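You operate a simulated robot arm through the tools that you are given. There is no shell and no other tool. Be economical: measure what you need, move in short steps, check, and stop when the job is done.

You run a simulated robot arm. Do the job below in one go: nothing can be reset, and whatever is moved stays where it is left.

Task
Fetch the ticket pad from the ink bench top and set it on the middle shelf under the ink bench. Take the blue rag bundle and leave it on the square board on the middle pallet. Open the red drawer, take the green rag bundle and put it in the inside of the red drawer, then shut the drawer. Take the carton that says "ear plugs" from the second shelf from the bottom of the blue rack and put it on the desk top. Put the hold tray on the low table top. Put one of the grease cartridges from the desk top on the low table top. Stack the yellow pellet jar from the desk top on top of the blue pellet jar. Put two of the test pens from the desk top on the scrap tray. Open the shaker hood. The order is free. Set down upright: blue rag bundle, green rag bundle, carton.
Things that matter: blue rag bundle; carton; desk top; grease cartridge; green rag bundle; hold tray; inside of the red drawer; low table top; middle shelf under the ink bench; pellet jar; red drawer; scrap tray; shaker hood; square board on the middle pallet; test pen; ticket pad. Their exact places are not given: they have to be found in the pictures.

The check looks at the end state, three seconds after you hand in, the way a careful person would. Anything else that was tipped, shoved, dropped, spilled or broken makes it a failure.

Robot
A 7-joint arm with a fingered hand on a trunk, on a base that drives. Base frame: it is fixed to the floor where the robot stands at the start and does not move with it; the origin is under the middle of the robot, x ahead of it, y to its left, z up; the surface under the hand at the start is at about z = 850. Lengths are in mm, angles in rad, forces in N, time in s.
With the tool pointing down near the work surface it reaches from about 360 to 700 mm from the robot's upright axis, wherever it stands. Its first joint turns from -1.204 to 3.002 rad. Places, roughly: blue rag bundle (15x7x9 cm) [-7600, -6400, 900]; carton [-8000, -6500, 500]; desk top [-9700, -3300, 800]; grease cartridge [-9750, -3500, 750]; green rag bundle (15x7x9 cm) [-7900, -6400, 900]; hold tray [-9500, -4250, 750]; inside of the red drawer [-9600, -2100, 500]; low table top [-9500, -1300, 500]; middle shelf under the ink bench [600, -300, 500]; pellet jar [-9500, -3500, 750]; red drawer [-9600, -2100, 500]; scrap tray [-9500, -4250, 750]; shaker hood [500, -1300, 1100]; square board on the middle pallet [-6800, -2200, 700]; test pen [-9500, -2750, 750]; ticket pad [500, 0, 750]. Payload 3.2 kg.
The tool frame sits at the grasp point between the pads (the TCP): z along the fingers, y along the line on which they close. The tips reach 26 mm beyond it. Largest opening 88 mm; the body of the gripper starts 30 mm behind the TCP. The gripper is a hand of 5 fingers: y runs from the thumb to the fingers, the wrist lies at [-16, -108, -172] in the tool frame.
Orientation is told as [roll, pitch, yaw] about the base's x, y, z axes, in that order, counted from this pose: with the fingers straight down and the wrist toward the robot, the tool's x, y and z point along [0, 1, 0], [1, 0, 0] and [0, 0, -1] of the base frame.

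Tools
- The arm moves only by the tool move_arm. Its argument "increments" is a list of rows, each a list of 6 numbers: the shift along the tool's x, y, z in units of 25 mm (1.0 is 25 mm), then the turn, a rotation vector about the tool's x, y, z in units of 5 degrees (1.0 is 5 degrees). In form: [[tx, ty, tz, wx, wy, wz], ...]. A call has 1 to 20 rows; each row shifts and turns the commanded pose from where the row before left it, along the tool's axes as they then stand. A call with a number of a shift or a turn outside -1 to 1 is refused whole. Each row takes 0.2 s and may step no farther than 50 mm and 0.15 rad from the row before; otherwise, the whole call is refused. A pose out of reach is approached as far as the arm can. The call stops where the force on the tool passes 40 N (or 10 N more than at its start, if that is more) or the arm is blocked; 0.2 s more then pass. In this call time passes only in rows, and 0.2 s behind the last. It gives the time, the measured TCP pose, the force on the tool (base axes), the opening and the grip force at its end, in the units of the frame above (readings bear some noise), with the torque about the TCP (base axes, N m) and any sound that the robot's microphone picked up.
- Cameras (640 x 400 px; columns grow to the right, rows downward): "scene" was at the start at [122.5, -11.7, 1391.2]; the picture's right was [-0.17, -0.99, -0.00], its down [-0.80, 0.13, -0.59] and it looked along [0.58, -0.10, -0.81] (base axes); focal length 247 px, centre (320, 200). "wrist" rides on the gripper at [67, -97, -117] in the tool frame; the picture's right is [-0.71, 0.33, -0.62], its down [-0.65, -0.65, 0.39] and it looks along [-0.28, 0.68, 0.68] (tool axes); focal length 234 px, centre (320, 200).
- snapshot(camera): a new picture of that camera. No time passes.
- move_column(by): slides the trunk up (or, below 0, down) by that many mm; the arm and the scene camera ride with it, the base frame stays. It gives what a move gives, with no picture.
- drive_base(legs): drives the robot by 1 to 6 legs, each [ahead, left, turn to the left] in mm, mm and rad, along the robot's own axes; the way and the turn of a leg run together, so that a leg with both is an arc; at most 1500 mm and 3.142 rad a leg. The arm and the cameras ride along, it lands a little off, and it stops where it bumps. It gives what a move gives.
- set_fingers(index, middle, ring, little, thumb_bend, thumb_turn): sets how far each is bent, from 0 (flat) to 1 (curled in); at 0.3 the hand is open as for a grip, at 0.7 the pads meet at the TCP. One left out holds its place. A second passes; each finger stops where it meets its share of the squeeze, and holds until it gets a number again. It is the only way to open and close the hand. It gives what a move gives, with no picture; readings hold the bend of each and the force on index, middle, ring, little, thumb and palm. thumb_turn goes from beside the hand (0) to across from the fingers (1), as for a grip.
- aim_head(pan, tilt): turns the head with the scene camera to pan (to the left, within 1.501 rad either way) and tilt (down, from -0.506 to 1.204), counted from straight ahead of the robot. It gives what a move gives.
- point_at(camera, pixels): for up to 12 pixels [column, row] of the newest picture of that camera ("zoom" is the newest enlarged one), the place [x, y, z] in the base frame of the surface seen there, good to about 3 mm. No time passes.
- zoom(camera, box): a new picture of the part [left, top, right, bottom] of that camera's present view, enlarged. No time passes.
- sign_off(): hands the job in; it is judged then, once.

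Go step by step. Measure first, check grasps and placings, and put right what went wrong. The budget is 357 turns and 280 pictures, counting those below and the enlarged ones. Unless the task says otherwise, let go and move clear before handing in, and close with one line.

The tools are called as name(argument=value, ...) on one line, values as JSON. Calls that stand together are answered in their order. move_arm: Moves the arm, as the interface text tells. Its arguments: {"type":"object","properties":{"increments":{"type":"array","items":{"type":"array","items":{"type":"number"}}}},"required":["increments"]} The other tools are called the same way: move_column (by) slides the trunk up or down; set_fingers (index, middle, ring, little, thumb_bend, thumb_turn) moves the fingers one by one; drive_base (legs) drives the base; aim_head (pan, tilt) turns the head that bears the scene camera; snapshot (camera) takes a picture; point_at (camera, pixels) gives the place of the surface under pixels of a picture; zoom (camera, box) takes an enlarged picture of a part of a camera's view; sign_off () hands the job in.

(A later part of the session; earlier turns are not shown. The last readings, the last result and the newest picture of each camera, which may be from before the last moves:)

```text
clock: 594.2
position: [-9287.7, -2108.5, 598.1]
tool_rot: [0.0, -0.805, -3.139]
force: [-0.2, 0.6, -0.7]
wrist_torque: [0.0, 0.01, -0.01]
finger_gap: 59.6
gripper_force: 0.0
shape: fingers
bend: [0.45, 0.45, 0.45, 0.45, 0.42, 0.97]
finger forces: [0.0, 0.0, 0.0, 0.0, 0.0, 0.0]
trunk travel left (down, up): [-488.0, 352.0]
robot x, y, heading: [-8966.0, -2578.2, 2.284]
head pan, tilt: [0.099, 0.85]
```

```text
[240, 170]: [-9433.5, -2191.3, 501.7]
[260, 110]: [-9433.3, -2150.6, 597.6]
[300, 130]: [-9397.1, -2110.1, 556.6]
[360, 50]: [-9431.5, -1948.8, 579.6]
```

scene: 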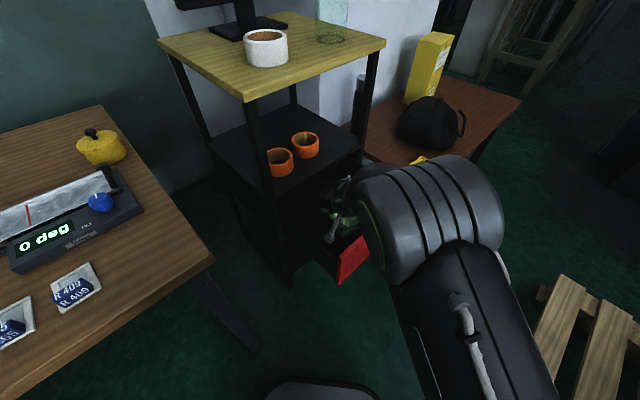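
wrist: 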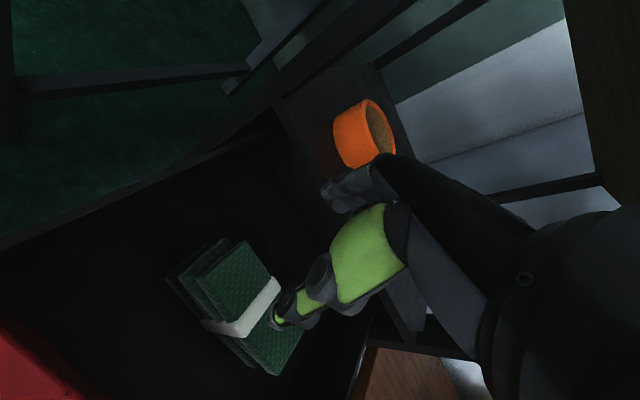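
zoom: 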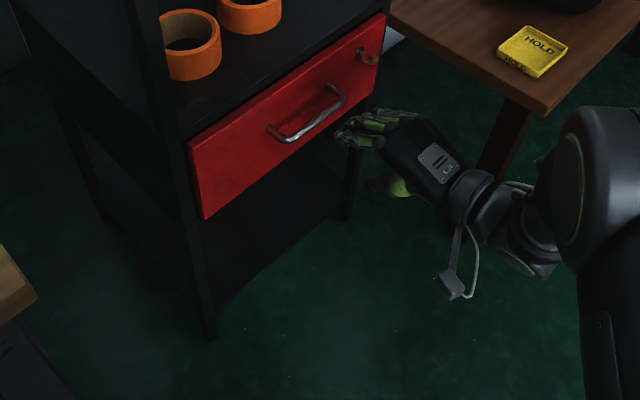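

The drawer is shut. Next a grease cartridge: the EP 2 near the desk front (≈ −9420,−3177, top 868). Back out, turn to face the desk, and set the hand tool-down with yaw 88°.

move_column(by=350)

drive_base(legs=[[-592, 187, 0], [0, 0, 0.858], [0, 90, 0]])

move_arm(increments=[[0, 0, 0, 1, 0, 0], [0, 0, 0, 1, 0, 0], [0, 0, 0, 1, 0, 0], [0, 0, 0, 1, 0, 0], [0, 0, 0, 1, 0, 0], [0, 0, 0, 1, 0, 0], [0, 0, 0, 1, 0, 0], [0, 0, 0, 1, 0, 0], [0, 0, 0, 1, 0, 0], [0, 0, 0, 0.2, 0, -1], [0, 0, 0, 0, 0, -1], [0, 0, 0, 0, 0, -1], [0, 0, 0, 0, 0, -1], [0, 0, 0, 0, 0, -1], [0, 0, 0, 0, 0, -1], [0, 0, 0, 0, 0, -1]])

set_fingers(index=0.3, middle=0.3, ring=0.3, little=0.3, thumb_bend=0.3)

aim_head(pan=0.1, tilt=0.55)

snapshot(camera="scene")

```text
clock: 597.6
position: [-9289.2, -2109.3, 948.8]
tool_rot: [-0.002, -0.806, -3.141]
force: [-0.4, 0.3, 0.6]
wrist_torque: [-0.03, -0.04, -0.02]
finger_gap: 59.3
gripper_force: 0.0
shape: fingers
bend: [0.45, 0.45, 0.45, 0.45, 0.42, 0.97]
finger forces: [0.0, 0.1, 0.0, 0.0, 0.1, 0.0]
trunk travel left (down, up): [-838.0, 2.0]
robot x, y, heading: [-8966.5, -2582.2, 2.287]
head pan, tilt: [0.099, 0.85]
```

```text
clock: 604.0
position: [-9286.4, -3175.6, 949.0]
tool_rot: [-0.001, -0.805, -2.288]
force: [0.7, 0.8, -1.1]
wrist_torque: [0.0, 0.0, 0.01]
finger_gap: 59.4
gripper_force: 0.0
shape: fingers
bend: [0.45, 0.45, 0.45, 0.45, 0.42, 0.97]
finger forces: [0.0, 0.1, 0.0, 0.0, 0.0, 0.0]
trunk travel left (down, up): [-838.0, 2.0]
robot x, y, heading: [-8721.5, -3242.6, 3.14]
head pan, tilt: [0.099, 0.85]
```

```text
clock: 607.4
position: [-9288.2, -3175.9, 947.7]
tool_rot: [-0.001, -0.001, -1.672]
force: [0.0, -0.6, -0.3]
wrist_torque: [-0.01, 0.03, 0.01]
finger_gap: 59.2
gripper_force: 0.1
shape: fingers
bend: [0.45, 0.45, 0.45, 0.45, 0.42, 0.97]
finger forces: [0.1, 0.0, 0.0, 0.0, 0.1, 0.0]
trunk travel left (down, up): [-838.0, 2.0]
robot x, y, heading: [-8723.5, -3241.9, 3.135]
head pan, tilt: [0.099, 0.85]
```

```text
clock: 608.4
position: [-9286.3, -3176.8, 948.7]
tool_rot: [-0.001, -0.001, -1.675]
force: [0.1, -0.3, -0.4]
wrist_torque: [0.0, -0.03, -0.03]
finger_gap: 87.3
gripper_force: 0.1
shape: fingers
bend: [0.3, 0.3, 0.3, 0.3, 0.3, 0.97]
finger forces: [0.1, 0.0, 0.0, 0.0, 0.0, 0.0]
trunk travel left (down, up): [-838.0, 2.0]
robot x, y, heading: [-8719.3, -3240.9, 3.139]
head pan, tilt: [0.099, 0.85]
```

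```text
clock: 609.2
position: [-9286.5, -3176.3, 947.4]
tool_rot: [0.0, 0.0, -1.677]
force: [-0.8, 0.3, -0.4]
wrist_torque: [0.01, 0.02, 0.01]
finger_gap: 87.3
gripper_force: 0.1
shape: fingers
bend: [0.3, 0.3, 0.3, 0.3, 0.3, 0.97]
finger forces: [0.0, 0.1, 0.0, 0.0, 0.1, 0.0]
trunk travel left (down, up): [-838.0, 2.0]
robot x, y, heading: [-8718.4, -3244.5, 3.134]
head pan, tilt: [0.099, 0.55]
```

```text
70 pictures are left
```

scene: 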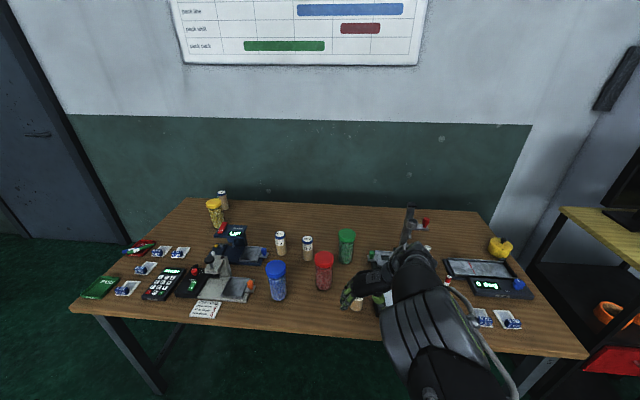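

Measure jars and cartridges in one zoom.

zoom(camera="scene", box=[200, 180, 400, 320])

point_at(camera="zoom", pixels=[[497, 395], [497, 380], [245, 268], [222, 268], [270, 268], [245, 280], [47, 70], [30, 70], [65, 72], [48, 90], [392, 240], [470, 165]])

```text
2.86 times, centred on (300, 250) of scene
```

zoom: 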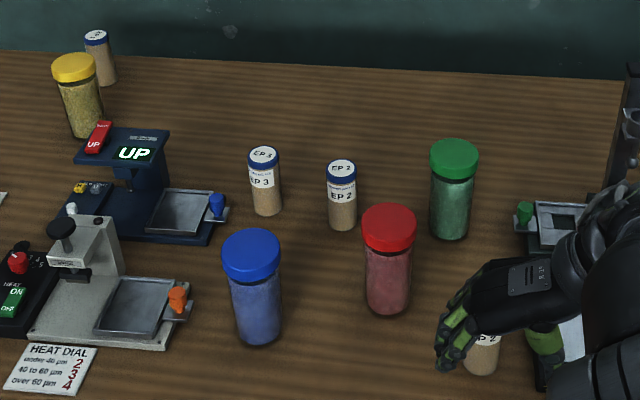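

```text
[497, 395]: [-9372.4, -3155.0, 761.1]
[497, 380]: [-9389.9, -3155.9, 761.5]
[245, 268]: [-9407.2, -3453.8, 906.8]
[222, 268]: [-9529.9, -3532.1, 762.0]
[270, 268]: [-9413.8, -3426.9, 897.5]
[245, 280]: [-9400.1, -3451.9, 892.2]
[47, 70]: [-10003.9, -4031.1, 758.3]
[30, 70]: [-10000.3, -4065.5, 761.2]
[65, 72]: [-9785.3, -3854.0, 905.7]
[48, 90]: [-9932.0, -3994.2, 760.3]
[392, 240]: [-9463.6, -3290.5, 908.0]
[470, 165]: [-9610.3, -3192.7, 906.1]
```

Drive over the near EP 2 cartridge and lower.

drive_base(legs=[[132, 1, 0.006]])

move_column(by=-55)

snapshot(camera="wrist")

aim_head(pan=0.05, tilt=0.75)

zoom(camera="scene", box=[250, 140, 410, 260])

```text
clock: 610.5
position: [-9417.0, -3182.0, 948.1]
tool_rot: [-0.001, -0.001, -1.667]
force: [-0.4, 0.4, 0.3]
wrist_torque: [0.0, -0.01, 0.0]
finger_gap: 87.5
gripper_force: 0.1
shape: fingers
bend: [0.3, 0.3, 0.3, 0.3, 0.3, 0.97]
finger forces: [0.0, 0.0, 0.1, 0.0, 0.0, 0.0]
trunk travel left (down, up): [-838.0, 2.0]
robot x, y, heading: [-8849.6, -3245.7, -3.141]
head pan, tilt: [0.099, 0.55]
```

```text
clock: 611.4
position: [-9418.0, -3180.5, 894.3]
tool_rot: [0.0, -0.001, -1.669]
force: [0.3, 0.5, -0.1]
wrist_torque: [0.01, 0.0, -0.02]
finger_gap: 87.4
gripper_force: 0.1
shape: fingers
bend: [0.3, 0.3, 0.3, 0.3, 0.3, 0.97]
finger forces: [0.0, 0.0, 0.1, 0.0, 0.0, 0.1]
trunk travel left (down, up): [-783.0, 57.0]
robot x, y, heading: [-8849.0, -3241.9, -3.139]
head pan, tilt: [0.099, 0.55]
```

```text
68 pictures are left
```

wrist: 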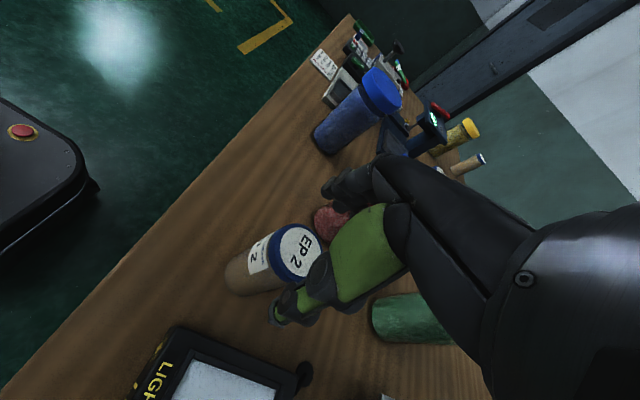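

```text
clock: 612.2
position: [-9418.8, -3181.1, 894.0]
tool_rot: [0.001, -0.002, -1.669]
force: [-0.6, -1.3, 0.0]
wrist_torque: [-0.01, 0.01, 0.0]
finger_gap: 87.4
gripper_force: 0.0
shape: fingers
bend: [0.3, 0.3, 0.3, 0.3, 0.3, 0.97]
finger forces: [0.0, 0.0, 0.0, 0.0, 0.1, 0.0]
trunk travel left (down, up): [-783.0, 57.0]
robot x, y, heading: [-8852.6, -3240.9, -3.14]
head pan, tilt: [0.051, 0.75]
```

```text
3.33 times, centred on (330, 200) of scene
```

zoom: 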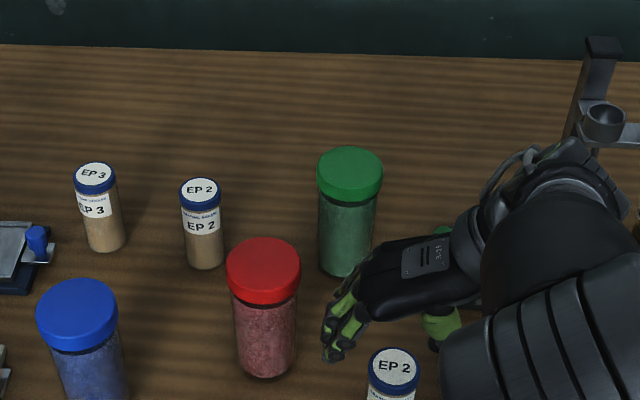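

point_at(camera="zoom", pixels=[[393, 368], [370, 372], [418, 372], [393, 390], [298, 330], [335, 350], [77, 312], [40, 320], [118, 320], [77, 340], [150, 20]])

point_at(camera="wrist", pixels=[[298, 252], [276, 318], [345, 190]])

```text
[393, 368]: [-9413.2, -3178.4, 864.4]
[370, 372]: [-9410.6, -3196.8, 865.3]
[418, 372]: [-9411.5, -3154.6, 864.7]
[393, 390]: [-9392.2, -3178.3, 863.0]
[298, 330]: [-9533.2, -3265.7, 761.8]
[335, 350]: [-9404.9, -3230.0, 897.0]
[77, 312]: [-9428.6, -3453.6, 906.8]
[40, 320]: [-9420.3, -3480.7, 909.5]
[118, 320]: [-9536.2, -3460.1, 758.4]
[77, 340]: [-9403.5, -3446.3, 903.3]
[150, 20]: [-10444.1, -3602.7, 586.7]
```

```text
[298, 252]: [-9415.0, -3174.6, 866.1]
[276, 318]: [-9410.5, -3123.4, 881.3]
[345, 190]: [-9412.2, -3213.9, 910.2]
```

Cartridge axis at (−9415,−3176), top 865. Lower to z≈842 and grip.

move_arm(increments=[[0, -0.2, 0, 0, 0, 0]])

move_column(by=-52)

set_fingers(index=0.52, middle=0.52, ring=0.3, little=0.3, thumb_bend=0.52)

set_fingers(index=0.62, middle=0.62, thumb_bend=0.62)

move_column(by=100)

snapshot(camera="wrist")

```text
clock: 612.6
position: [-9417.9, -3176.8, 893.6]
tool_rot: [-0.002, -0.002, -1.67]
force: [0.2, -0.3, -0.3]
wrist_torque: [0.0, 0.01, 0.01]
finger_gap: 87.5
gripper_force: 0.1
shape: fingers
bend: [0.3, 0.3, 0.3, 0.3, 0.3, 0.97]
finger forces: [0.0, 0.0, 0.0, 0.0, 0.0, 0.0]
trunk travel left (down, up): [-783.0, 57.0]
robot x, y, heading: [-8849.2, -3242.9, -3.143]
head pan, tilt: [0.051, 0.75]
```

```text
clock: 613.5
position: [-9418.2, -3175.7, 842.5]
tool_rot: [-0.003, 0.0, -1.669]
force: [0.5, -0.7, -0.1]
wrist_torque: [0.01, -0.02, 0.02]
finger_gap: 87.8
gripper_force: 0.1
shape: fingers
bend: [0.3, 0.3, 0.3, 0.3, 0.3, 0.97]
finger forces: [0.0, 0.0, 0.0, 0.0, 0.1, 0.0]
trunk travel left (down, up): [-731.0, 109.0]
robot x, y, heading: [-8853.0, -3243.2, -3.139]
head pan, tilt: [0.051, 0.75]
```

```text
clock: 614.5
position: [-9418.5, -3175.3, 841.7]
tool_rot: [-0.001, -0.003, -1.667]
force: [-0.1, 0.2, 0.1]
wrist_torque: [0.04, 0.01, -0.02]
finger_gap: 47.8
gripper_force: 3.6
shape: fingers
bend: [0.5, 0.52, 0.3, 0.3, 0.49, 0.97]
finger forces: [3.8, 0.0, 0.1, 0.0, 3.7, 0.0]
trunk travel left (down, up): [-731.0, 109.0]
robot x, y, heading: [-8852.1, -3241.5, -3.136]
head pan, tilt: [0.051, 0.75]
```

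```text
clock: 615.5
position: [-9418.2, -3177.1, 841.6]
tool_rot: [-0.003, -0.001, -1.668]
force: [-0.2, -0.1, 0.1]
wrist_torque: [-0.02, 0.06, -0.03]
finger_gap: 46.0
gripper_force: 16.3
shape: fingers
bend: [0.53, 0.56, 0.3, 0.3, 0.5, 0.97]
finger forces: [12.7, 4.4, 0.0, 0.1, 16.2, 0.0]
trunk travel left (down, up): [-731.0, 109.0]
robot x, y, heading: [-8852.5, -3244.5, -3.139]
head pan, tilt: [0.051, 0.75]
```

```text
clock: 616.8
position: [-9418.8, -3175.4, 941.6]
tool_rot: [-0.003, -0.002, -1.67]
force: [0.7, -0.3, -0.7]
wrist_torque: [0.0, 0.03, 0.0]
finger_gap: 46.0
gripper_force: 16.1
shape: fingers
bend: [0.53, 0.56, 0.3, 0.3, 0.5, 0.96]
finger forces: [12.3, 4.0, 0.1, 0.0, 16.0, 0.1]
trunk travel left (down, up): [-831.0, 9.0]
robot x, y, heading: [-8852.4, -3240.8, -3.14]
head pan, tilt: [0.051, 0.75]
```

```text
66 pictures are left
```

wrist: 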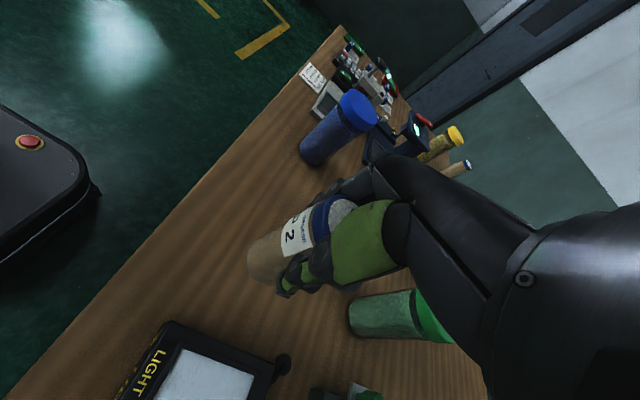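

Cartridge held firmly. Go to the low table: back off, turn to +y, align, with the tool yawed back to ~45° for better left reach.

drive_base(legs=[[-285, 0, 0], [0, 0, -1.572], [0, 390, 0], [900, 0, 0]])

move_arm(increments=[[0, 0, 0, 0, 0, 1], [0, 0, 0, 0, 0, 1], [0, 0, 0, 0, 0, 1], [0, 0, 0, 0, 0, 1], [0, 0, 0, 0, 0, 1], [0, 0, 0, 0, 0, 1], [0, 0, 0, 0, 0, 1], [0, 0, 0, 0, 0, 1]])

drive_base(legs=[[90, 0, 0], [0, 130, 0]])

```text
clock: 629.0
position: [-8876.2, -1780.5, 941.8]
tool_rot: [-0.002, -0.002, 3.035]
force: [-0.2, -0.3, -0.8]
wrist_torque: [0.0, 0.02, 0.02]
finger_gap: 45.6
gripper_force: 15.6
shape: fingers
bend: [0.53, 0.56, 0.3, 0.3, 0.51, 0.96]
finger forces: [11.8, 4.3, 0.0, 0.0, 15.6, 0.0]
trunk travel left (down, up): [-831.0, 9.0]
robot x, y, heading: [-8950.5, -2344.6, 1.565]
head pan, tilt: [0.051, 0.75]
```

```text
clock: 630.8
position: [-8877.2, -1780.9, 942.3]
tool_rot: [-0.001, -0.001, 2.337]
force: [0.6, 0.2, -2.1]
wrist_torque: [-0.01, -0.04, 0.01]
finger_gap: 45.7
gripper_force: 15.9
shape: fingers
bend: [0.53, 0.56, 0.3, 0.3, 0.51, 0.96]
finger forces: [11.5, 4.3, 0.0, 0.0, 15.4, 0.1]
trunk travel left (down, up): [-831.0, 9.0]
robot x, y, heading: [-8948.2, -2347.0, 1.566]
head pan, tilt: [0.051, 0.75]
```

```text
clock: 632.8
position: [-9005.8, -1690.6, 941.3]
tool_rot: [0.0, -0.002, 2.338]
force: [0.0, -0.3, -1.2]
wrist_torque: [0.02, 0.0, -0.02]
finger_gap: 45.5
gripper_force: 15.5
shape: fingers
bend: [0.53, 0.56, 0.3, 0.3, 0.51, 0.96]
finger forces: [11.4, 4.3, 0.0, 0.0, 15.4, 0.1]
trunk travel left (down, up): [-831.0, 9.0]
robot x, y, heading: [-9076.5, -2255.5, 1.566]
head pan, tilt: [0.051, 0.75]
```

move_arm(increments=[[0.75, 0.69, 0, 0, 0, 0], [0.75, 0.69, 0, 0, 0, 0], [0.75, 0.69, 0, 0, 0, 0], [0.75, 0.69, 0, 0, 0, 0], [0.75, 0.69, 0, 0, 0, 0], [0.75, 0.69, 0, 0, 0, 0], [0.75, 0.69, 0, 0, 0, 0], [0.75, 0.69, 0, 0, 0, 0], [0.75, 0.69, 0, 0, 0, 0], [0.75, 0.69, 0, 0, 0, 0], [0.75, 0.69, 0, 0, 0, 0], [0.75, 0.69, 0, 0, 0, 0], [0.75, 0.69, 0, 0, 0, 0], [0.75, 0.69, 0, 0, 0, 0], [0.75, 0.69, 0, 0, 0, 0]])

aim_head(pan=0.5, tilt=0.75)

snapshot(camera="scene")

```text
clock: 636.0
position: [-9253.0, -1709.6, 963.0]
tool_rot: [0.006, -0.003, 2.335]
force: [-1.0, -1.2, -0.9]
wrist_torque: [0.01, -0.01, 0.01]
finger_gap: 45.3
gripper_force: 15.4
shape: fingers
bend: [0.53, 0.56, 0.3, 0.3, 0.51, 0.96]
finger forces: [11.4, 4.2, 0.1, 0.0, 15.2, 0.1]
out of reach, approached as far as the arm can: row 10, 11, 12, 13, 14, 15
trunk travel left (down, up): [-831.0, 9.0]
robot x, y, heading: [-9080.2, -2254.0, 1.56]
head pan, tilt: [0.051, 0.75]
```

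```text
clock: 636.9
position: [-9255.4, -1708.2, 965.1]
tool_rot: [0.004, -0.008, 2.336]
force: [-0.3, 0.3, -1.0]
wrist_torque: [-0.02, 0.02, -0.01]
finger_gap: 45.7
gripper_force: 15.7
shape: fingers
bend: [0.53, 0.56, 0.3, 0.3, 0.51, 0.96]
finger forces: [11.3, 4.2, 0.0, 0.0, 15.2, 0.0]
trunk travel left (down, up): [-831.0, 9.0]
robot x, y, heading: [-9077.7, -2258.9, 1.564]
head pan, tilt: [0.499, 0.75]
```

```text
65 pictures are left
```

scene: 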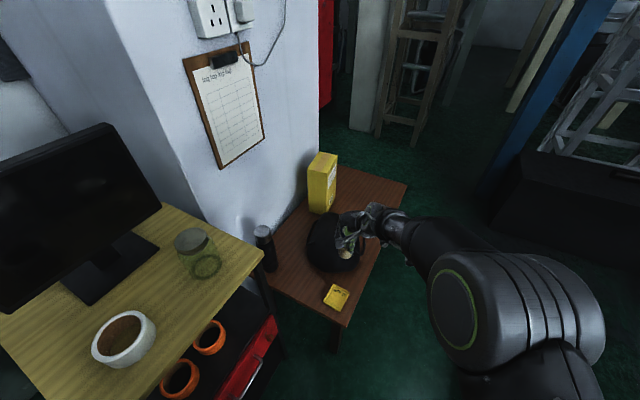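

Left reach is limited, so I'll use the base: shift right 60, rotate left 0.3, and move ahead 85.

drive_base(legs=[[0, -60, 0], [0, 0, 0.3], [85, 0, 0]])

move_column(by=-300)

aim_head(pan=0.2, tilt=0.75)

zoom(camera="scene", box=[220, 130, 420, 290])

```text
clock: 639.5
position: [-9373.1, -1706.2, 963.2]
tool_rot: [0.004, -0.006, 2.636]
force: [-0.2, 0.0, -2.4]
wrist_torque: [0.03, 0.05, 0.0]
finger_gap: 45.5
gripper_force: 14.6
shape: fingers
bend: [0.53, 0.56, 0.3, 0.3, 0.51, 0.96]
finger forces: [11.3, 4.2, 0.1, 0.0, 15.2, 0.0]
trunk travel left (down, up): [-831.0, 9.0]
robot x, y, heading: [-9045.8, -2180.6, 1.867]
head pan, tilt: [0.499, 0.75]
```

```text
clock: 642.5
position: [-9373.8, -1705.5, 664.3]
tool_rot: [0.008, -0.008, 2.633]
force: [-0.3, -0.8, -0.3]
wrist_torque: [0.01, -0.02, 0.01]
finger_gap: 45.4
gripper_force: 15.5
shape: fingers
bend: [0.53, 0.56, 0.3, 0.3, 0.51, 0.96]
finger forces: [11.2, 4.2, 0.1, 0.1, 15.1, 0.0]
trunk travel left (down, up): [-531.0, 309.0]
robot x, y, heading: [-9043.1, -2176.4, 1.866]
head pan, tilt: [0.499, 0.75]
```

```text
clock: 643.3
position: [-9372.8, -1706.3, 664.2]
tool_rot: [0.007, -0.005, 2.633]
force: [0.1, -0.5, -0.7]
wrist_torque: [-0.04, -0.01, 0.01]
finger_gap: 45.5
gripper_force: 15.6
shape: fingers
bend: [0.53, 0.56, 0.3, 0.3, 0.51, 0.96]
finger forces: [11.3, 4.2, 0.1, 0.1, 15.1, 0.0]
trunk travel left (down, up): [-531.0, 309.0]
robot x, y, heading: [-9040.6, -2178.2, 1.866]
head pan, tilt: [0.201, 0.75]
```

```text
2.50 times, centred on (320, 210) of scene
```

zoom: 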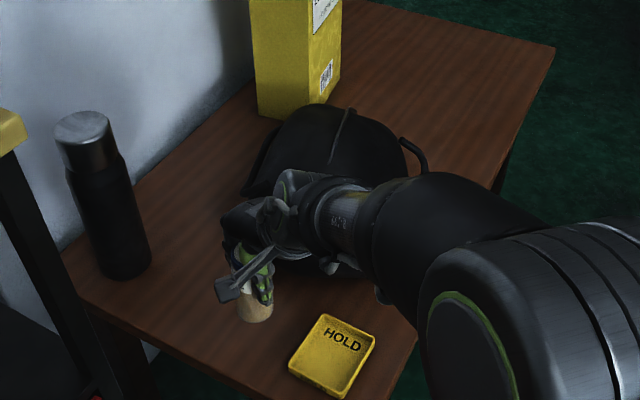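

Spot is good, left of HOLD. Lower to the table.

move_column(by=-74)

move_arm(increments=[[0, 0, 0.15, 0, 0, 0], [0, 0, 0.15, 0, 0, 0]])

zoom(camera="scene", box=[240, 170, 400, 290])

```text
clock: 644.4
position: [-9373.0, -1706.9, 590.0]
tool_rot: [0.007, -0.006, 2.635]
force: [-0.1, 1.1, -0.8]
wrist_torque: [0.01, 0.01, 0.02]
finger_gap: 45.4
gripper_force: 15.1
shape: fingers
bend: [0.53, 0.56, 0.3, 0.3, 0.51, 0.96]
finger forces: [11.2, 4.2, 0.1, 0.0, 15.1, 0.0]
trunk travel left (down, up): [-457.0, 383.0]
robot x, y, heading: [-9040.1, -2177.6, 1.865]
head pan, tilt: [0.201, 0.75]
```

```text
clock: 645.0
position: [-9372.6, -1705.8, 583.4]
tool_rot: [0.006, -0.007, 2.634]
force: [-0.6, -0.7, -1.3]
wrist_torque: [-0.03, 0.0, 0.0]
finger_gap: 45.4
gripper_force: 15.6
shape: fingers
bend: [0.53, 0.56, 0.3, 0.3, 0.51, 0.96]
finger forces: [11.2, 4.2, 0.0, 0.1, 15.2, 0.0]
trunk travel left (down, up): [-457.0, 383.0]
robot x, y, heading: [-9043.9, -2177.9, 1.867]
head pan, tilt: [0.201, 0.75]
```

```text
3.33 times, centred on (320, 230) of scene
```

zoom: 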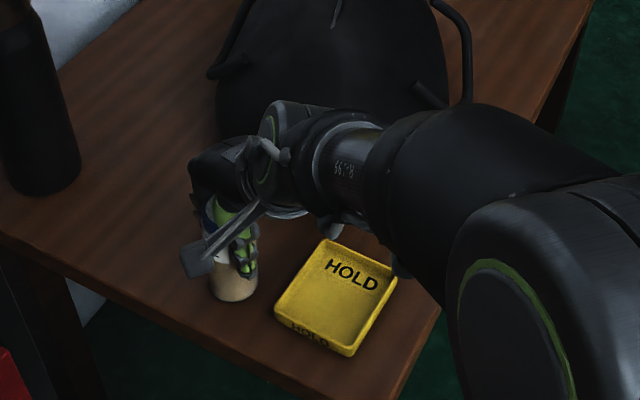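

move_arm(increments=[[0, 0, 0.08, 0, 0, 0], [0, 0, 0.08, 0, 0, 0]])

set_fingers(index=0.42, middle=0.42, thumb_bend=0.42)

set_fingers(index=0.3, middle=0.3, thumb_bend=0.3)

move_column(by=350)

zoom(camera="scene", box=[240, 210, 400, 330])

```text
clock: 645.6
position: [-9373.0, -1705.8, 581.8]
tool_rot: [0.004, -0.011, 2.634]
force: [-0.4, -1.3, 8.3]
wrist_torque: [-0.08, -0.12, 0.01]
finger_gap: 45.5
gripper_force: 17.2
shape: fingers
bend: [0.53, 0.57, 0.3, 0.3, 0.51, 0.96]
finger forces: [12.0, 4.4, 0.0, 0.1, 17.2, 0.1]
trunk travel left (down, up): [-457.0, 383.0]
robot x, y, heading: [-9044.5, -2178.8, 1.868]
head pan, tilt: [0.201, 0.75]
```

```text
clock: 646.6
position: [-9372.0, -1707.9, 578.7]
tool_rot: [0.005, -0.007, 2.636]
force: [0.3, -0.3, 0.0]
wrist_torque: [0.0, -0.02, 0.0]
finger_gap: 62.4
gripper_force: 0.1
shape: fingers
bend: [0.42, 0.42, 0.3, 0.3, 0.42, 0.97]
finger forces: [0.2, 0.0, 0.0, 0.0, 0.0, 0.1]
trunk travel left (down, up): [-457.0, 383.0]
robot x, y, heading: [-9041.3, -2178.4, 1.865]
head pan, tilt: [0.201, 0.75]
```

```text
clock: 647.6
position: [-9373.1, -1706.8, 578.3]
tool_rot: [0.006, -0.008, 2.635]
force: [-0.7, 0.8, 0.5]
wrist_torque: [-0.03, -0.01, -0.03]
finger_gap: 87.5
gripper_force: 0.0
shape: fingers
bend: [0.3, 0.3, 0.3, 0.3, 0.3, 0.97]
finger forces: [0.0, 0.1, 0.0, 0.0, 0.0, 0.0]
trunk travel left (down, up): [-457.0, 383.0]
robot x, y, heading: [-9041.3, -2179.1, 1.867]
head pan, tilt: [0.201, 0.75]
```

```text
clock: 651.0
position: [-9373.0, -1707.4, 928.8]
tool_rot: [0.005, -0.007, 2.635]
force: [0.3, 0.2, 0.3]
wrist_torque: [-0.03, 0.01, -0.01]
finger_gap: 87.6
gripper_force: 0.1
shape: fingers
bend: [0.3, 0.3, 0.3, 0.3, 0.3, 0.97]
finger forces: [0.1, 0.0, 0.0, 0.1, 0.0, 0.1]
trunk travel left (down, up): [-807.0, 33.0]
robot x, y, heading: [-9043.8, -2178.5, 1.865]
head pan, tilt: [0.201, 0.75]
```

```text
3.33 times, centred on (320, 270) of scene
```

zoom: 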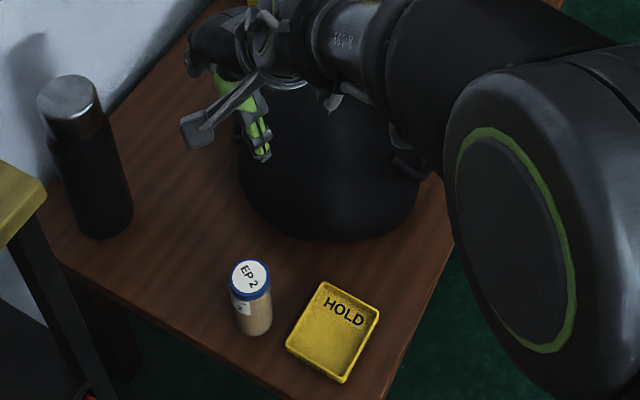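

EP 2 stands on the low table. Now the yellow jar, which must be reached from the desk's left end. Drive around: back out, down the aisle, then to the left end facing +y.

drive_base(legs=[[-1057, -142, 0], [0, 0, 2.847], [1500, 0, 0], [400, 0, 0], [0, -1190, 0], [0, 0, 3.14]])

move_arm(increments=[[0, 0, 0, 0, 0, 1], [0, 0, 0, 0, 0, 1], [0, 0, 0, 0, 0, 1], [0, 0, 0, 0, 0, 1], [0, 0, 0, 0, 0, 1], [0, 0, 0, 0, 0, 1], [0, 0, 0, 0, 0, 1], [0, 0, 0, 0, 0, 1], [0, 0, 0, 0, 0, 0.8], [-0.8, 0, 0, 0, 0, 0], [-0.8, 0, 0, 0, 0, 0], [-0.8, 0, 0, 0, 0, 0], [-0.8, 0, 0, 0, 0, 0], [-0.8, 0, 0, 0, 0, 0], [-0.8, 0, 0, 0, 0, 0], [-0.8, 0, 0, 0, 0, 0]])

aim_head(pan=0, tilt=0.45)

snapshot(camera="scene")

```text
clock: 685.3
position: [-9935.4, -4495.5, 929.0]
tool_rot: [0.005, -0.006, 2.302]
force: [-0.9, 0.5, 0.3]
wrist_torque: [0.0, -0.01, -0.02]
finger_gap: 87.3
gripper_force: 0.1
shape: fingers
bend: [0.3, 0.3, 0.3, 0.3, 0.3, 0.97]
finger forces: [0.0, 0.0, 0.0, 0.0, 0.0, 0.0]
trunk travel left (down, up): [-807.0, 33.0]
robot x, y, heading: [-9773.4, -5051.5, 1.534]
head pan, tilt: [0.201, 0.75]
```

```text
clock: 687.0
position: [-9767.0, -4541.9, 894.1]
tool_rot: [0.064, 0.129, 1.622]
force: [0.7, -0.1, 0.2]
wrist_torque: [0.04, -0.01, 0.03]
finger_gap: 87.6
gripper_force: 0.1
shape: fingers
bend: [0.3, 0.3, 0.3, 0.3, 0.3, 0.97]
finger forces: [0.0, 0.0, 0.0, 0.0, 0.1, 0.1]
out of reach, approached as far as the arm can: row 1, 2, 3, 4, 5, 6, 7, 8
trunk travel left (down, up): [-807.0, 33.0]
robot x, y, heading: [-9778.8, -5050.6, 1.53]
head pan, tilt: [0.201, 0.75]
stopped in row 8: the arm was blocked; the commanded pose is now the measured one
```

```text
clock: 687.8
position: [-9766.4, -4541.4, 894.7]
tool_rot: [0.063, 0.127, 1.621]
force: [-0.4, 0.5, -0.8]
wrist_torque: [0.02, 0.03, 0.01]
finger_gap: 87.6
gripper_force: 0.2
shape: fingers
bend: [0.3, 0.3, 0.3, 0.3, 0.3, 0.97]
finger forces: [0.0, 0.0, 0.0, 0.0, 0.1, 0.0]
trunk travel left (down, up): [-807.0, 33.0]
robot x, y, heading: [-9776.3, -5048.9, 1.532]
head pan, tilt: [0.0, 0.45]
```

```text
61 pictures are left
```

scene: 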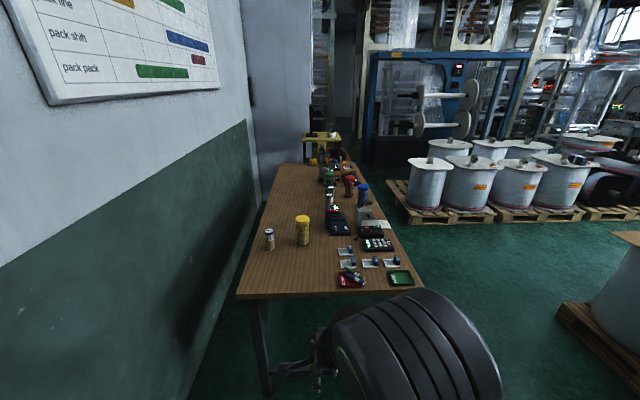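

The yellow jar is at (303,230). Level the tool and extend forward a bit, then measure the jar.

move_arm(increments=[[0, 0.8, -0.6, 0, 0, 0], [0, 0.8, -0.6, -0.75, -0.37, 0], [0, 0.8, 0, -0.73, -0.36, 0], [0, 0.8, 0, 0, 0, 0]])

drive_base(legs=[[300, 0, 0.04]])

zoom(camera="scene", box=[220, 160, 420, 300])

```text
clock: 688.8
position: [-9748.9, -4458.7, 917.7]
tool_rot: [0.008, -0.002, 1.618]
force: [-0.9, 0.7, -0.1]
wrist_torque: [-0.04, 0.03, 0.01]
finger_gap: 87.6
gripper_force: 0.0
shape: fingers
bend: [0.3, 0.3, 0.3, 0.3, 0.3, 0.97]
finger forces: [0.1, 0.0, 0.0, 0.0, 0.0, 0.0]
out of reach, approached as far as the arm can: row 3, 4
trunk travel left (down, up): [-807.0, 33.0]
robot x, y, heading: [-9777.2, -5054.2, 1.532]
head pan, tilt: [0.0, 0.45]
```

```text
clock: 690.9
position: [-9764.7, -4159.8, 918.7]
tool_rot: [0.007, -0.004, 1.656]
force: [-0.2, -0.1, 0.4]
wrist_torque: [-0.03, -0.02, -0.01]
finger_gap: 87.4
gripper_force: 0.0
shape: fingers
bend: [0.3, 0.3, 0.3, 0.3, 0.3, 0.97]
finger forces: [0.0, 0.0, 0.0, 0.1, 0.0, 0.0]
trunk travel left (down, up): [-807.0, 33.0]
robot x, y, heading: [-9769.4, -4748.5, 1.566]
head pan, tilt: [0.0, 0.45]
```

```text
2.86 times, centred on (320, 230) of scene
```

zoom: 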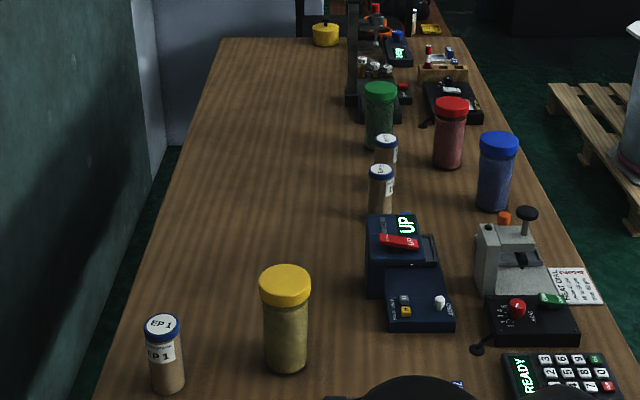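

point_at(camera="zoom", pixels=[[285, 278], [262, 282], [309, 282], [285, 302], [285, 365], [266, 340], [305, 340], [498, 143], [482, 146], [515, 146], [498, 160], [375, 225]])

```text
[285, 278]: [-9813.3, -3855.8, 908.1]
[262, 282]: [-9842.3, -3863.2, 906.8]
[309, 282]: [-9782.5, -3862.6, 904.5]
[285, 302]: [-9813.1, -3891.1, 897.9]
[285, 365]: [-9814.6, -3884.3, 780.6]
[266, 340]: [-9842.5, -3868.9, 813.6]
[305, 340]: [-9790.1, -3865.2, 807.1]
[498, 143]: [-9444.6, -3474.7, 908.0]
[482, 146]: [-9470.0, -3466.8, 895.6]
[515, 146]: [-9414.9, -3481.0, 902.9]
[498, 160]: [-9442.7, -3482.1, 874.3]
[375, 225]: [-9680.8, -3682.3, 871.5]
```

Yellow jar axis (−9813,−3858), top 908; blue lid centre ≈ (−9441,−3449), top 908. Raise the arm relative to the trunk, then extend forward.

move_arm(increments=[[0, 0, -1, 0, 0, 0], [0, 0, -1, 0, 0, 0], [0, 0, -1, 0, 0, 0], [0, 0, -1, 0, 0, 0], [0, 0, -1, 0, 0, 0], [0, 0, -1, 0, 0, 0]])

move_column(by=-100)

move_arm(increments=[[0, 1, 0, 0, 0, 0.5], [0, 1, 0, 0, 0, 0.5], [0, 1, 0, 0, 0, 0], [0, 1, 0, 0, 0, 0]])

```text
clock: 691.9
position: [-9751.6, -4191.2, 931.7]
tool_rot: [0.039, 0.161, 1.625]
force: [-0.5, 0.3, 0.6]
wrist_torque: [0.01, 0.0, 0.0]
finger_gap: 87.7
gripper_force: 0.1
shape: fingers
bend: [0.3, 0.3, 0.3, 0.3, 0.3, 0.97]
finger forces: [0.1, 0.1, 0.0, 0.0, 0.1, 0.0]
trunk travel left (down, up): [-807.0, 33.0]
robot x, y, heading: [-9771.4, -4750.9, 1.569]
head pan, tilt: [0.0, 0.45]
stopped in row 4: the arm was blocked; the commanded pose is now the measured one
```

```text
clock: 693.2
position: [-9752.2, -4189.2, 832.0]
tool_rot: [0.04, 0.16, 1.625]
force: [0.3, 0.6, -0.3]
wrist_torque: [0.05, 0.01, 0.0]
finger_gap: 87.4
gripper_force: 0.0
shape: fingers
bend: [0.3, 0.3, 0.3, 0.3, 0.3, 0.97]
finger forces: [0.0, 0.0, 0.1, 0.0, 0.0, 0.0]
trunk travel left (down, up): [-707.0, 133.0]
robot x, y, heading: [-9773.2, -4751.7, 1.564]
head pan, tilt: [0.0, 0.45]
```

```text
clock: 694.2
position: [-9714.7, -4100.2, 812.9]
tool_rot: [0.025, 0.16, 1.551]
force: [-0.1, 0.8, 0.4]
wrist_torque: [-0.02, 0.0, 0.04]
finger_gap: 88.1
gripper_force: 0.0
shape: fingers
bend: [0.3, 0.3, 0.3, 0.3, 0.3, 0.97]
finger forces: [0.0, 0.0, 0.1, 0.0, 0.0, 0.0]
out of reach, approached as far as the arm can: row 1, 2, 3, 4
trunk travel left (down, up): [-707.0, 133.0]
robot x, y, heading: [-9774.8, -4749.9, 1.571]
head pan, tilt: [0.0, 0.45]
```

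The arm is in an awkward configuration. Raise, back off and reset it toward the default pose (right of centre, level).

move_column(by=130)

drive_base(legs=[[-350, 0, 0]])

move_arm(increments=[[-1, -0.8, 0, 0, 0, 0], [-1, -0.8, 0, 0, 0, 0], [-1, -0.6, 0, -0.7, -0.2, 0], [-1, 0, 0, -0.7, 0, 0], [-1, 0, 0, -0.4, 0, 0], [-1, 0, 0, 0, 0, 0], [0, 0, -1, 0, 0, 0], [0, 0, -1, 0, 0, 0]])

snapshot(camera="scene")

```text
clock: 695.8
position: [-9714.7, -4101.6, 942.7]
tool_rot: [0.027, 0.161, 1.547]
force: [0.1, 0.1, -0.3]
wrist_torque: [-0.01, 0.01, 0.02]
finger_gap: 87.6
gripper_force: 0.0
shape: fingers
bend: [0.3, 0.3, 0.3, 0.3, 0.3, 0.97]
finger forces: [0.0, 0.0, 0.0, 0.0, 0.1, 0.0]
trunk travel left (down, up): [-837.0, 3.0]
robot x, y, heading: [-9772.1, -4751.1, 1.566]
head pan, tilt: [0.0, 0.45]
```

```text
clock: 698.1
position: [-9713.9, -4452.5, 942.0]
tool_rot: [0.027, 0.159, 1.547]
force: [-0.3, -0.9, 0.2]
wrist_torque: [-0.02, 0.03, 0.01]
finger_gap: 87.5
gripper_force: 0.1
shape: fingers
bend: [0.3, 0.3, 0.3, 0.3, 0.3, 0.97]
finger forces: [0.0, 0.0, 0.1, 0.0, 0.1, 0.0]
trunk travel left (down, up): [-837.0, 3.0]
robot x, y, heading: [-9770.2, -5100.9, 1.568]
head pan, tilt: [0.0, 0.45]
```

```text
clock: 699.9
position: [-9565.7, -4512.4, 999.9]
tool_rot: [0.01, 0.003, 1.544]
force: [0.2, 0.5, 0.4]
wrist_torque: [0.0, -0.02, 0.01]
finger_gap: 87.7
gripper_force: 0.1
shape: fingers
bend: [0.3, 0.3, 0.3, 0.3, 0.3, 0.97]
finger forces: [0.0, 0.0, 0.1, 0.0, 0.0, 0.0]
trunk travel left (down, up): [-837.0, 3.0]
robot x, y, heading: [-9773.9, -5103.2, 1.564]
head pan, tilt: [0.0, 0.45]
```

```text
59 pictures are left
```

scene: 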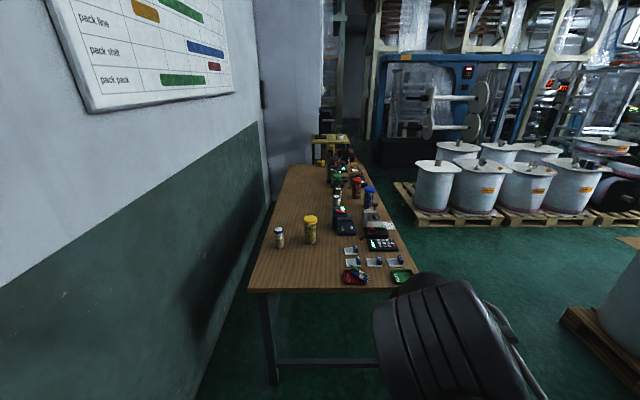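

Arm is level again. Raise the arm and lower the trunk to a better working range, then test reach forward.

move_arm(increments=[[0, 0, -1, 0, 0, 0], [0, 0, -1, 0, 0, 0], [0, 0, -1, 0, 0, 0], [0, 0, -1, 0, 0, 0], [0, 0, -1, 0, 0, 0], [0.8, 0.2, 0, 0, 0, 0], [0.8, 0.2, 0, 0, 0, 0], [0.8, 0.2, 0, 0, 0, 0], [0.8, 0.2, 0, 0, 0, 0], [0, 1, 0, 0, 0, 0], [0, 1, 0, 0, 0, 0]])

move_column(by=-140)

```text
clock: 702.3
position: [-9640.4, -4436.1, 1123.3]
tool_rot: [0.008, 0.005, 1.544]
force: [0.0, 0.2, 0.3]
wrist_torque: [-0.02, 0.02, 0.02]
finger_gap: 87.6
gripper_force: 0.2
shape: fingers
bend: [0.3, 0.3, 0.3, 0.3, 0.3, 0.97]
finger forces: [0.1, 0.0, 0.0, 0.1, 0.0, 0.0]
trunk travel left (down, up): [-837.0, 3.0]
robot x, y, heading: [-9773.8, -5100.8, 1.563]
head pan, tilt: [0.0, 0.45]
```

```text
clock: 703.9
position: [-9641.5, -4438.6, 985.0]
tool_rot: [0.01, 0.002, 1.544]
force: [0.2, 0.0, -0.6]
wrist_torque: [0.01, 0.01, 0.01]
finger_gap: 87.9
gripper_force: 0.0
shape: fingers
bend: [0.3, 0.3, 0.3, 0.3, 0.3, 0.97]
finger forces: [0.1, 0.1, 0.0, 0.0, 0.0, 0.1]
trunk travel left (down, up): [-697.0, 143.0]
robot x, y, heading: [-9775.6, -5102.2, 1.562]
head pan, tilt: [0.0, 0.45]
```

Good reach now. Drive so the hand comes over the yellow jar.

drive_base(legs=[[0, 173, 0], [570, 0, 0.008]])

aim_head(pan=-0.1, tilt=0.75)

zoom(camera="scene", box=[230, 100, 430, 250])

snapshot(camera="wrist")

```text
clock: 708.3
position: [-9815.0, -3860.5, 983.9]
tool_rot: [0.01, 0.006, 1.55]
force: [-0.1, 0.3, -0.3]
wrist_torque: [-0.01, 0.01, 0.01]
finger_gap: 87.5
gripper_force: 0.1
shape: fingers
bend: [0.3, 0.3, 0.3, 0.3, 0.3, 0.97]
finger forces: [0.0, 0.0, 0.0, 0.1, 0.0, 0.0]
trunk travel left (down, up): [-697.0, 143.0]
robot x, y, heading: [-9943.9, -4525.4, 1.574]
head pan, tilt: [0.0, 0.45]
```

```text
clock: 709.1
position: [-9815.4, -3862.0, 984.3]
tool_rot: [0.01, 0.004, 1.548]
force: [0.1, 0.5, -0.7]
wrist_torque: [-0.02, -0.01, 0.03]
finger_gap: 87.6
gripper_force: 0.0
shape: fingers
bend: [0.3, 0.3, 0.3, 0.3, 0.3, 0.97]
finger forces: [0.0, 0.0, 0.0, 0.1, 0.0, 0.0]
trunk travel left (down, up): [-697.0, 143.0]
robot x, y, heading: [-9942.3, -4527.8, 1.57]
head pan, tilt: [-0.099, 0.75]
```

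```text
2.67 times, centred on (330, 175) of scene
```

zoom: 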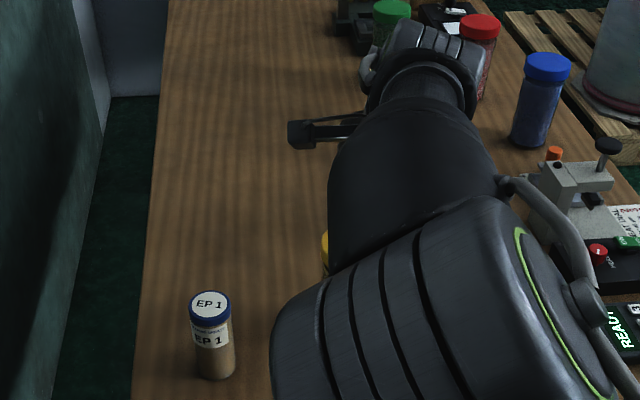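

```text
57 pictures are left
```

wrist: 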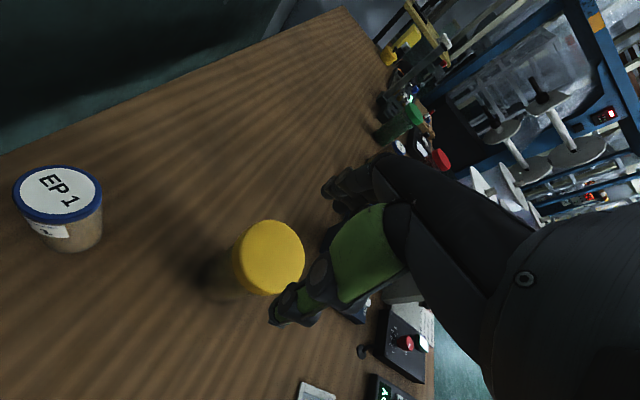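

point_at(camera="wrist", pixels=[[272, 252], [245, 265], [300, 245], [275, 222], [262, 285], [275, 322], [340, 185]])

set_fingers(index=0.24, middle=0.24, ring=0.24, little=0.24, thumb_bend=0.24)

```text
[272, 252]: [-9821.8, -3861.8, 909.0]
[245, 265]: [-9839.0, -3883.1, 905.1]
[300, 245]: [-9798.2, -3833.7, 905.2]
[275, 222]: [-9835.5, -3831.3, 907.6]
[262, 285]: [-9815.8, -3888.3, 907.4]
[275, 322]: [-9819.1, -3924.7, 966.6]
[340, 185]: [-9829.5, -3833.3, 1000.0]
```

```text
clock: 710.1
position: [-9814.1, -3862.2, 985.1]
tool_rot: [0.011, 0.005, 1.549]
force: [-0.8, 0.3, -0.8]
wrist_torque: [0.0, 0.04, -0.04]
finger_gap: 99.0
gripper_force: 0.0
shape: fingers
bend: [0.24, 0.24, 0.24, 0.24, 0.24, 0.97]
finger forces: [0.1, 0.0, 0.1, 0.0, 0.0, 0.1]
trunk travel left (down, up): [-697.0, 143.0]
robot x, y, heading: [-9946.3, -4526.0, 1.572]
head pan, tilt: [-0.099, 0.75]
```

Aligned within a few mm. Lower 98 mm and grip the lid/neck.

move_column(by=-98)

set_fingers(index=0.42, middle=0.42, ring=0.38, little=0.24, thumb_bend=0.42)

set_fingers(index=0.55, middle=0.55, ring=0.45, thumb_bend=0.53)

snapshot(camera="wrist")

```text
clock: 711.4
position: [-9814.4, -3861.7, 885.9]
tool_rot: [0.011, 0.004, 1.55]
force: [1.0, 0.2, 1.1]
wrist_torque: [0.02, 0.0, -0.01]
finger_gap: 99.9
gripper_force: 0.5
shape: fingers
bend: [0.24, 0.24, 0.24, 0.24, 0.24, 0.97]
finger forces: [1.4, 0.1, 0.0, 0.1, 0.0, 0.1]
trunk travel left (down, up): [-599.0, 241.0]
robot x, y, heading: [-9945.4, -4524.7, 1.569]
head pan, tilt: [-0.099, 0.75]
```

```text
clock: 712.4
position: [-9815.1, -3862.0, 888.4]
tool_rot: [0.01, 0.001, 1.547]
force: [-0.3, 1.9, 6.4]
wrist_torque: [-0.03, 0.03, -0.02]
finger_gap: 85.8
gripper_force: 17.5
shape: fingers
bend: [0.32, 0.42, 0.38, 0.24, 0.33, 0.97]
finger forces: [19.2, 0.0, 0.0, 0.0, 15.7, 0.1]
trunk travel left (down, up): [-599.0, 241.0]
robot x, y, heading: [-9943.9, -4526.2, 1.57]
head pan, tilt: [-0.099, 0.75]
```

```text
clock: 713.4
position: [-9814.9, -3862.7, 887.6]
tool_rot: [0.008, 0.003, 1.547]
force: [-1.5, 2.7, 7.6]
wrist_torque: [0.02, -0.02, 0.01]
finger_gap: 86.1
gripper_force: 32.5
shape: fingers
bend: [0.32, 0.47, 0.45, 0.24, 0.34, 0.96]
finger forces: [25.8, 7.4, 0.1, 0.0, 31.4, 0.1]
trunk travel left (down, up): [-599.0, 241.0]
robot x, y, heading: [-9944.2, -4527.5, 1.569]
head pan, tilt: [-0.099, 0.75]
```

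```text
56 pictures are left
```

wrist: 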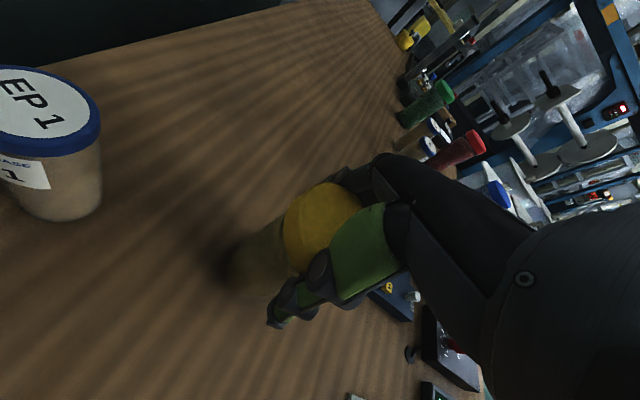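

Contact is on the inner finger segments (gap 86). Reopen, raise 13 mm so the pads meet the lid, and re-grip.

set_fingers(index=0.24, middle=0.24, ring=0.24, thumb_bend=0.24)

move_column(by=13)

set_fingers(index=0.42, middle=0.42, ring=0.4, thumb_bend=0.42)

set_fingers(index=0.53, middle=0.53, ring=0.5, thumb_bend=0.52)

move_column(by=25)

snapshot(camera="wrist")

```text
clock: 714.4
position: [-9815.6, -3862.1, 887.2]
tool_rot: [0.009, 0.004, 1.548]
force: [-0.3, 0.0, 0.6]
wrist_torque: [0.02, 0.0, 0.0]
finger_gap: 99.1
gripper_force: 0.0
shape: fingers
bend: [0.24, 0.24, 0.24, 0.24, 0.24, 0.97]
finger forces: [0.1, 0.0, 0.0, 0.0, 0.0, 0.0]
trunk travel left (down, up): [-599.0, 241.0]
robot x, y, heading: [-9948.8, -4523.0, 1.571]
head pan, tilt: [-0.099, 0.75]
```

```text
clock: 715.0
position: [-9814.3, -3861.6, 898.4]
tool_rot: [0.01, 0.003, 1.547]
force: [-0.1, 0.3, 0.2]
wrist_torque: [-0.04, -0.02, -0.03]
finger_gap: 99.4
gripper_force: 0.0
shape: fingers
bend: [0.24, 0.24, 0.24, 0.24, 0.24, 0.97]
finger forces: [0.0, 0.0, 0.0, 0.1, 0.0, 0.0]
trunk travel left (down, up): [-612.0, 228.0]
robot x, y, heading: [-9946.6, -4526.2, 1.571]
head pan, tilt: [-0.099, 0.75]
```

```text
clock: 716.0
position: [-9814.2, -3862.6, 899.8]
tool_rot: [0.011, 0.002, 1.549]
force: [0.2, -0.4, 0.7]
wrist_torque: [0.07, -0.01, -0.02]
finger_gap: 77.4
gripper_force: 7.4
shape: fingers
bend: [0.36, 0.42, 0.4, 0.24, 0.36, 0.97]
finger forces: [7.6, 0.0, 0.0, 0.0, 7.8, 0.1]
trunk travel left (down, up): [-612.0, 228.0]
robot x, y, heading: [-9945.3, -4524.6, 1.573]
head pan, tilt: [-0.099, 0.75]
```

```text
clock: 717.0
position: [-9814.8, -3861.4, 899.5]
tool_rot: [0.01, 0.002, 1.548]
force: [0.3, 2.9, 2.4]
wrist_torque: [0.16, 0.02, -0.05]
finger_gap: 77.2
gripper_force: 20.9
shape: fingers
bend: [0.39, 0.47, 0.5, 0.24, 0.37, 0.96]
finger forces: [16.8, 5.3, 0.1, 0.1, 19.9, 0.0]
trunk travel left (down, up): [-612.0, 228.0]
robot x, y, heading: [-9943.9, -4526.8, 1.566]
head pan, tilt: [-0.099, 0.75]
```

```text
clock: 717.7
position: [-9813.9, -3861.8, 923.5]
tool_rot: [0.011, 0.007, 1.549]
force: [-0.4, -0.5, -3.5]
wrist_torque: [0.0, 0.02, 0.0]
finger_gap: 77.0
gripper_force: 20.4
shape: fingers
bend: [0.39, 0.47, 0.5, 0.24, 0.37, 0.96]
finger forces: [15.1, 4.8, 0.0, 0.1, 20.2, 0.0]
trunk travel left (down, up): [-637.0, 203.0]
robot x, y, heading: [-9944.3, -4525.0, 1.57]
head pan, tilt: [-0.099, 0.75]
```

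```text
55 pictures are left
```

wrist: 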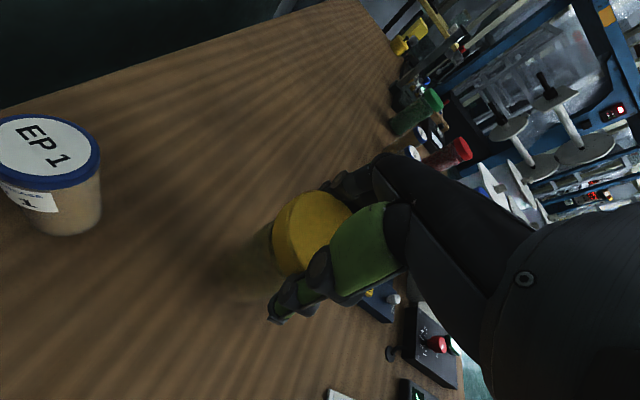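

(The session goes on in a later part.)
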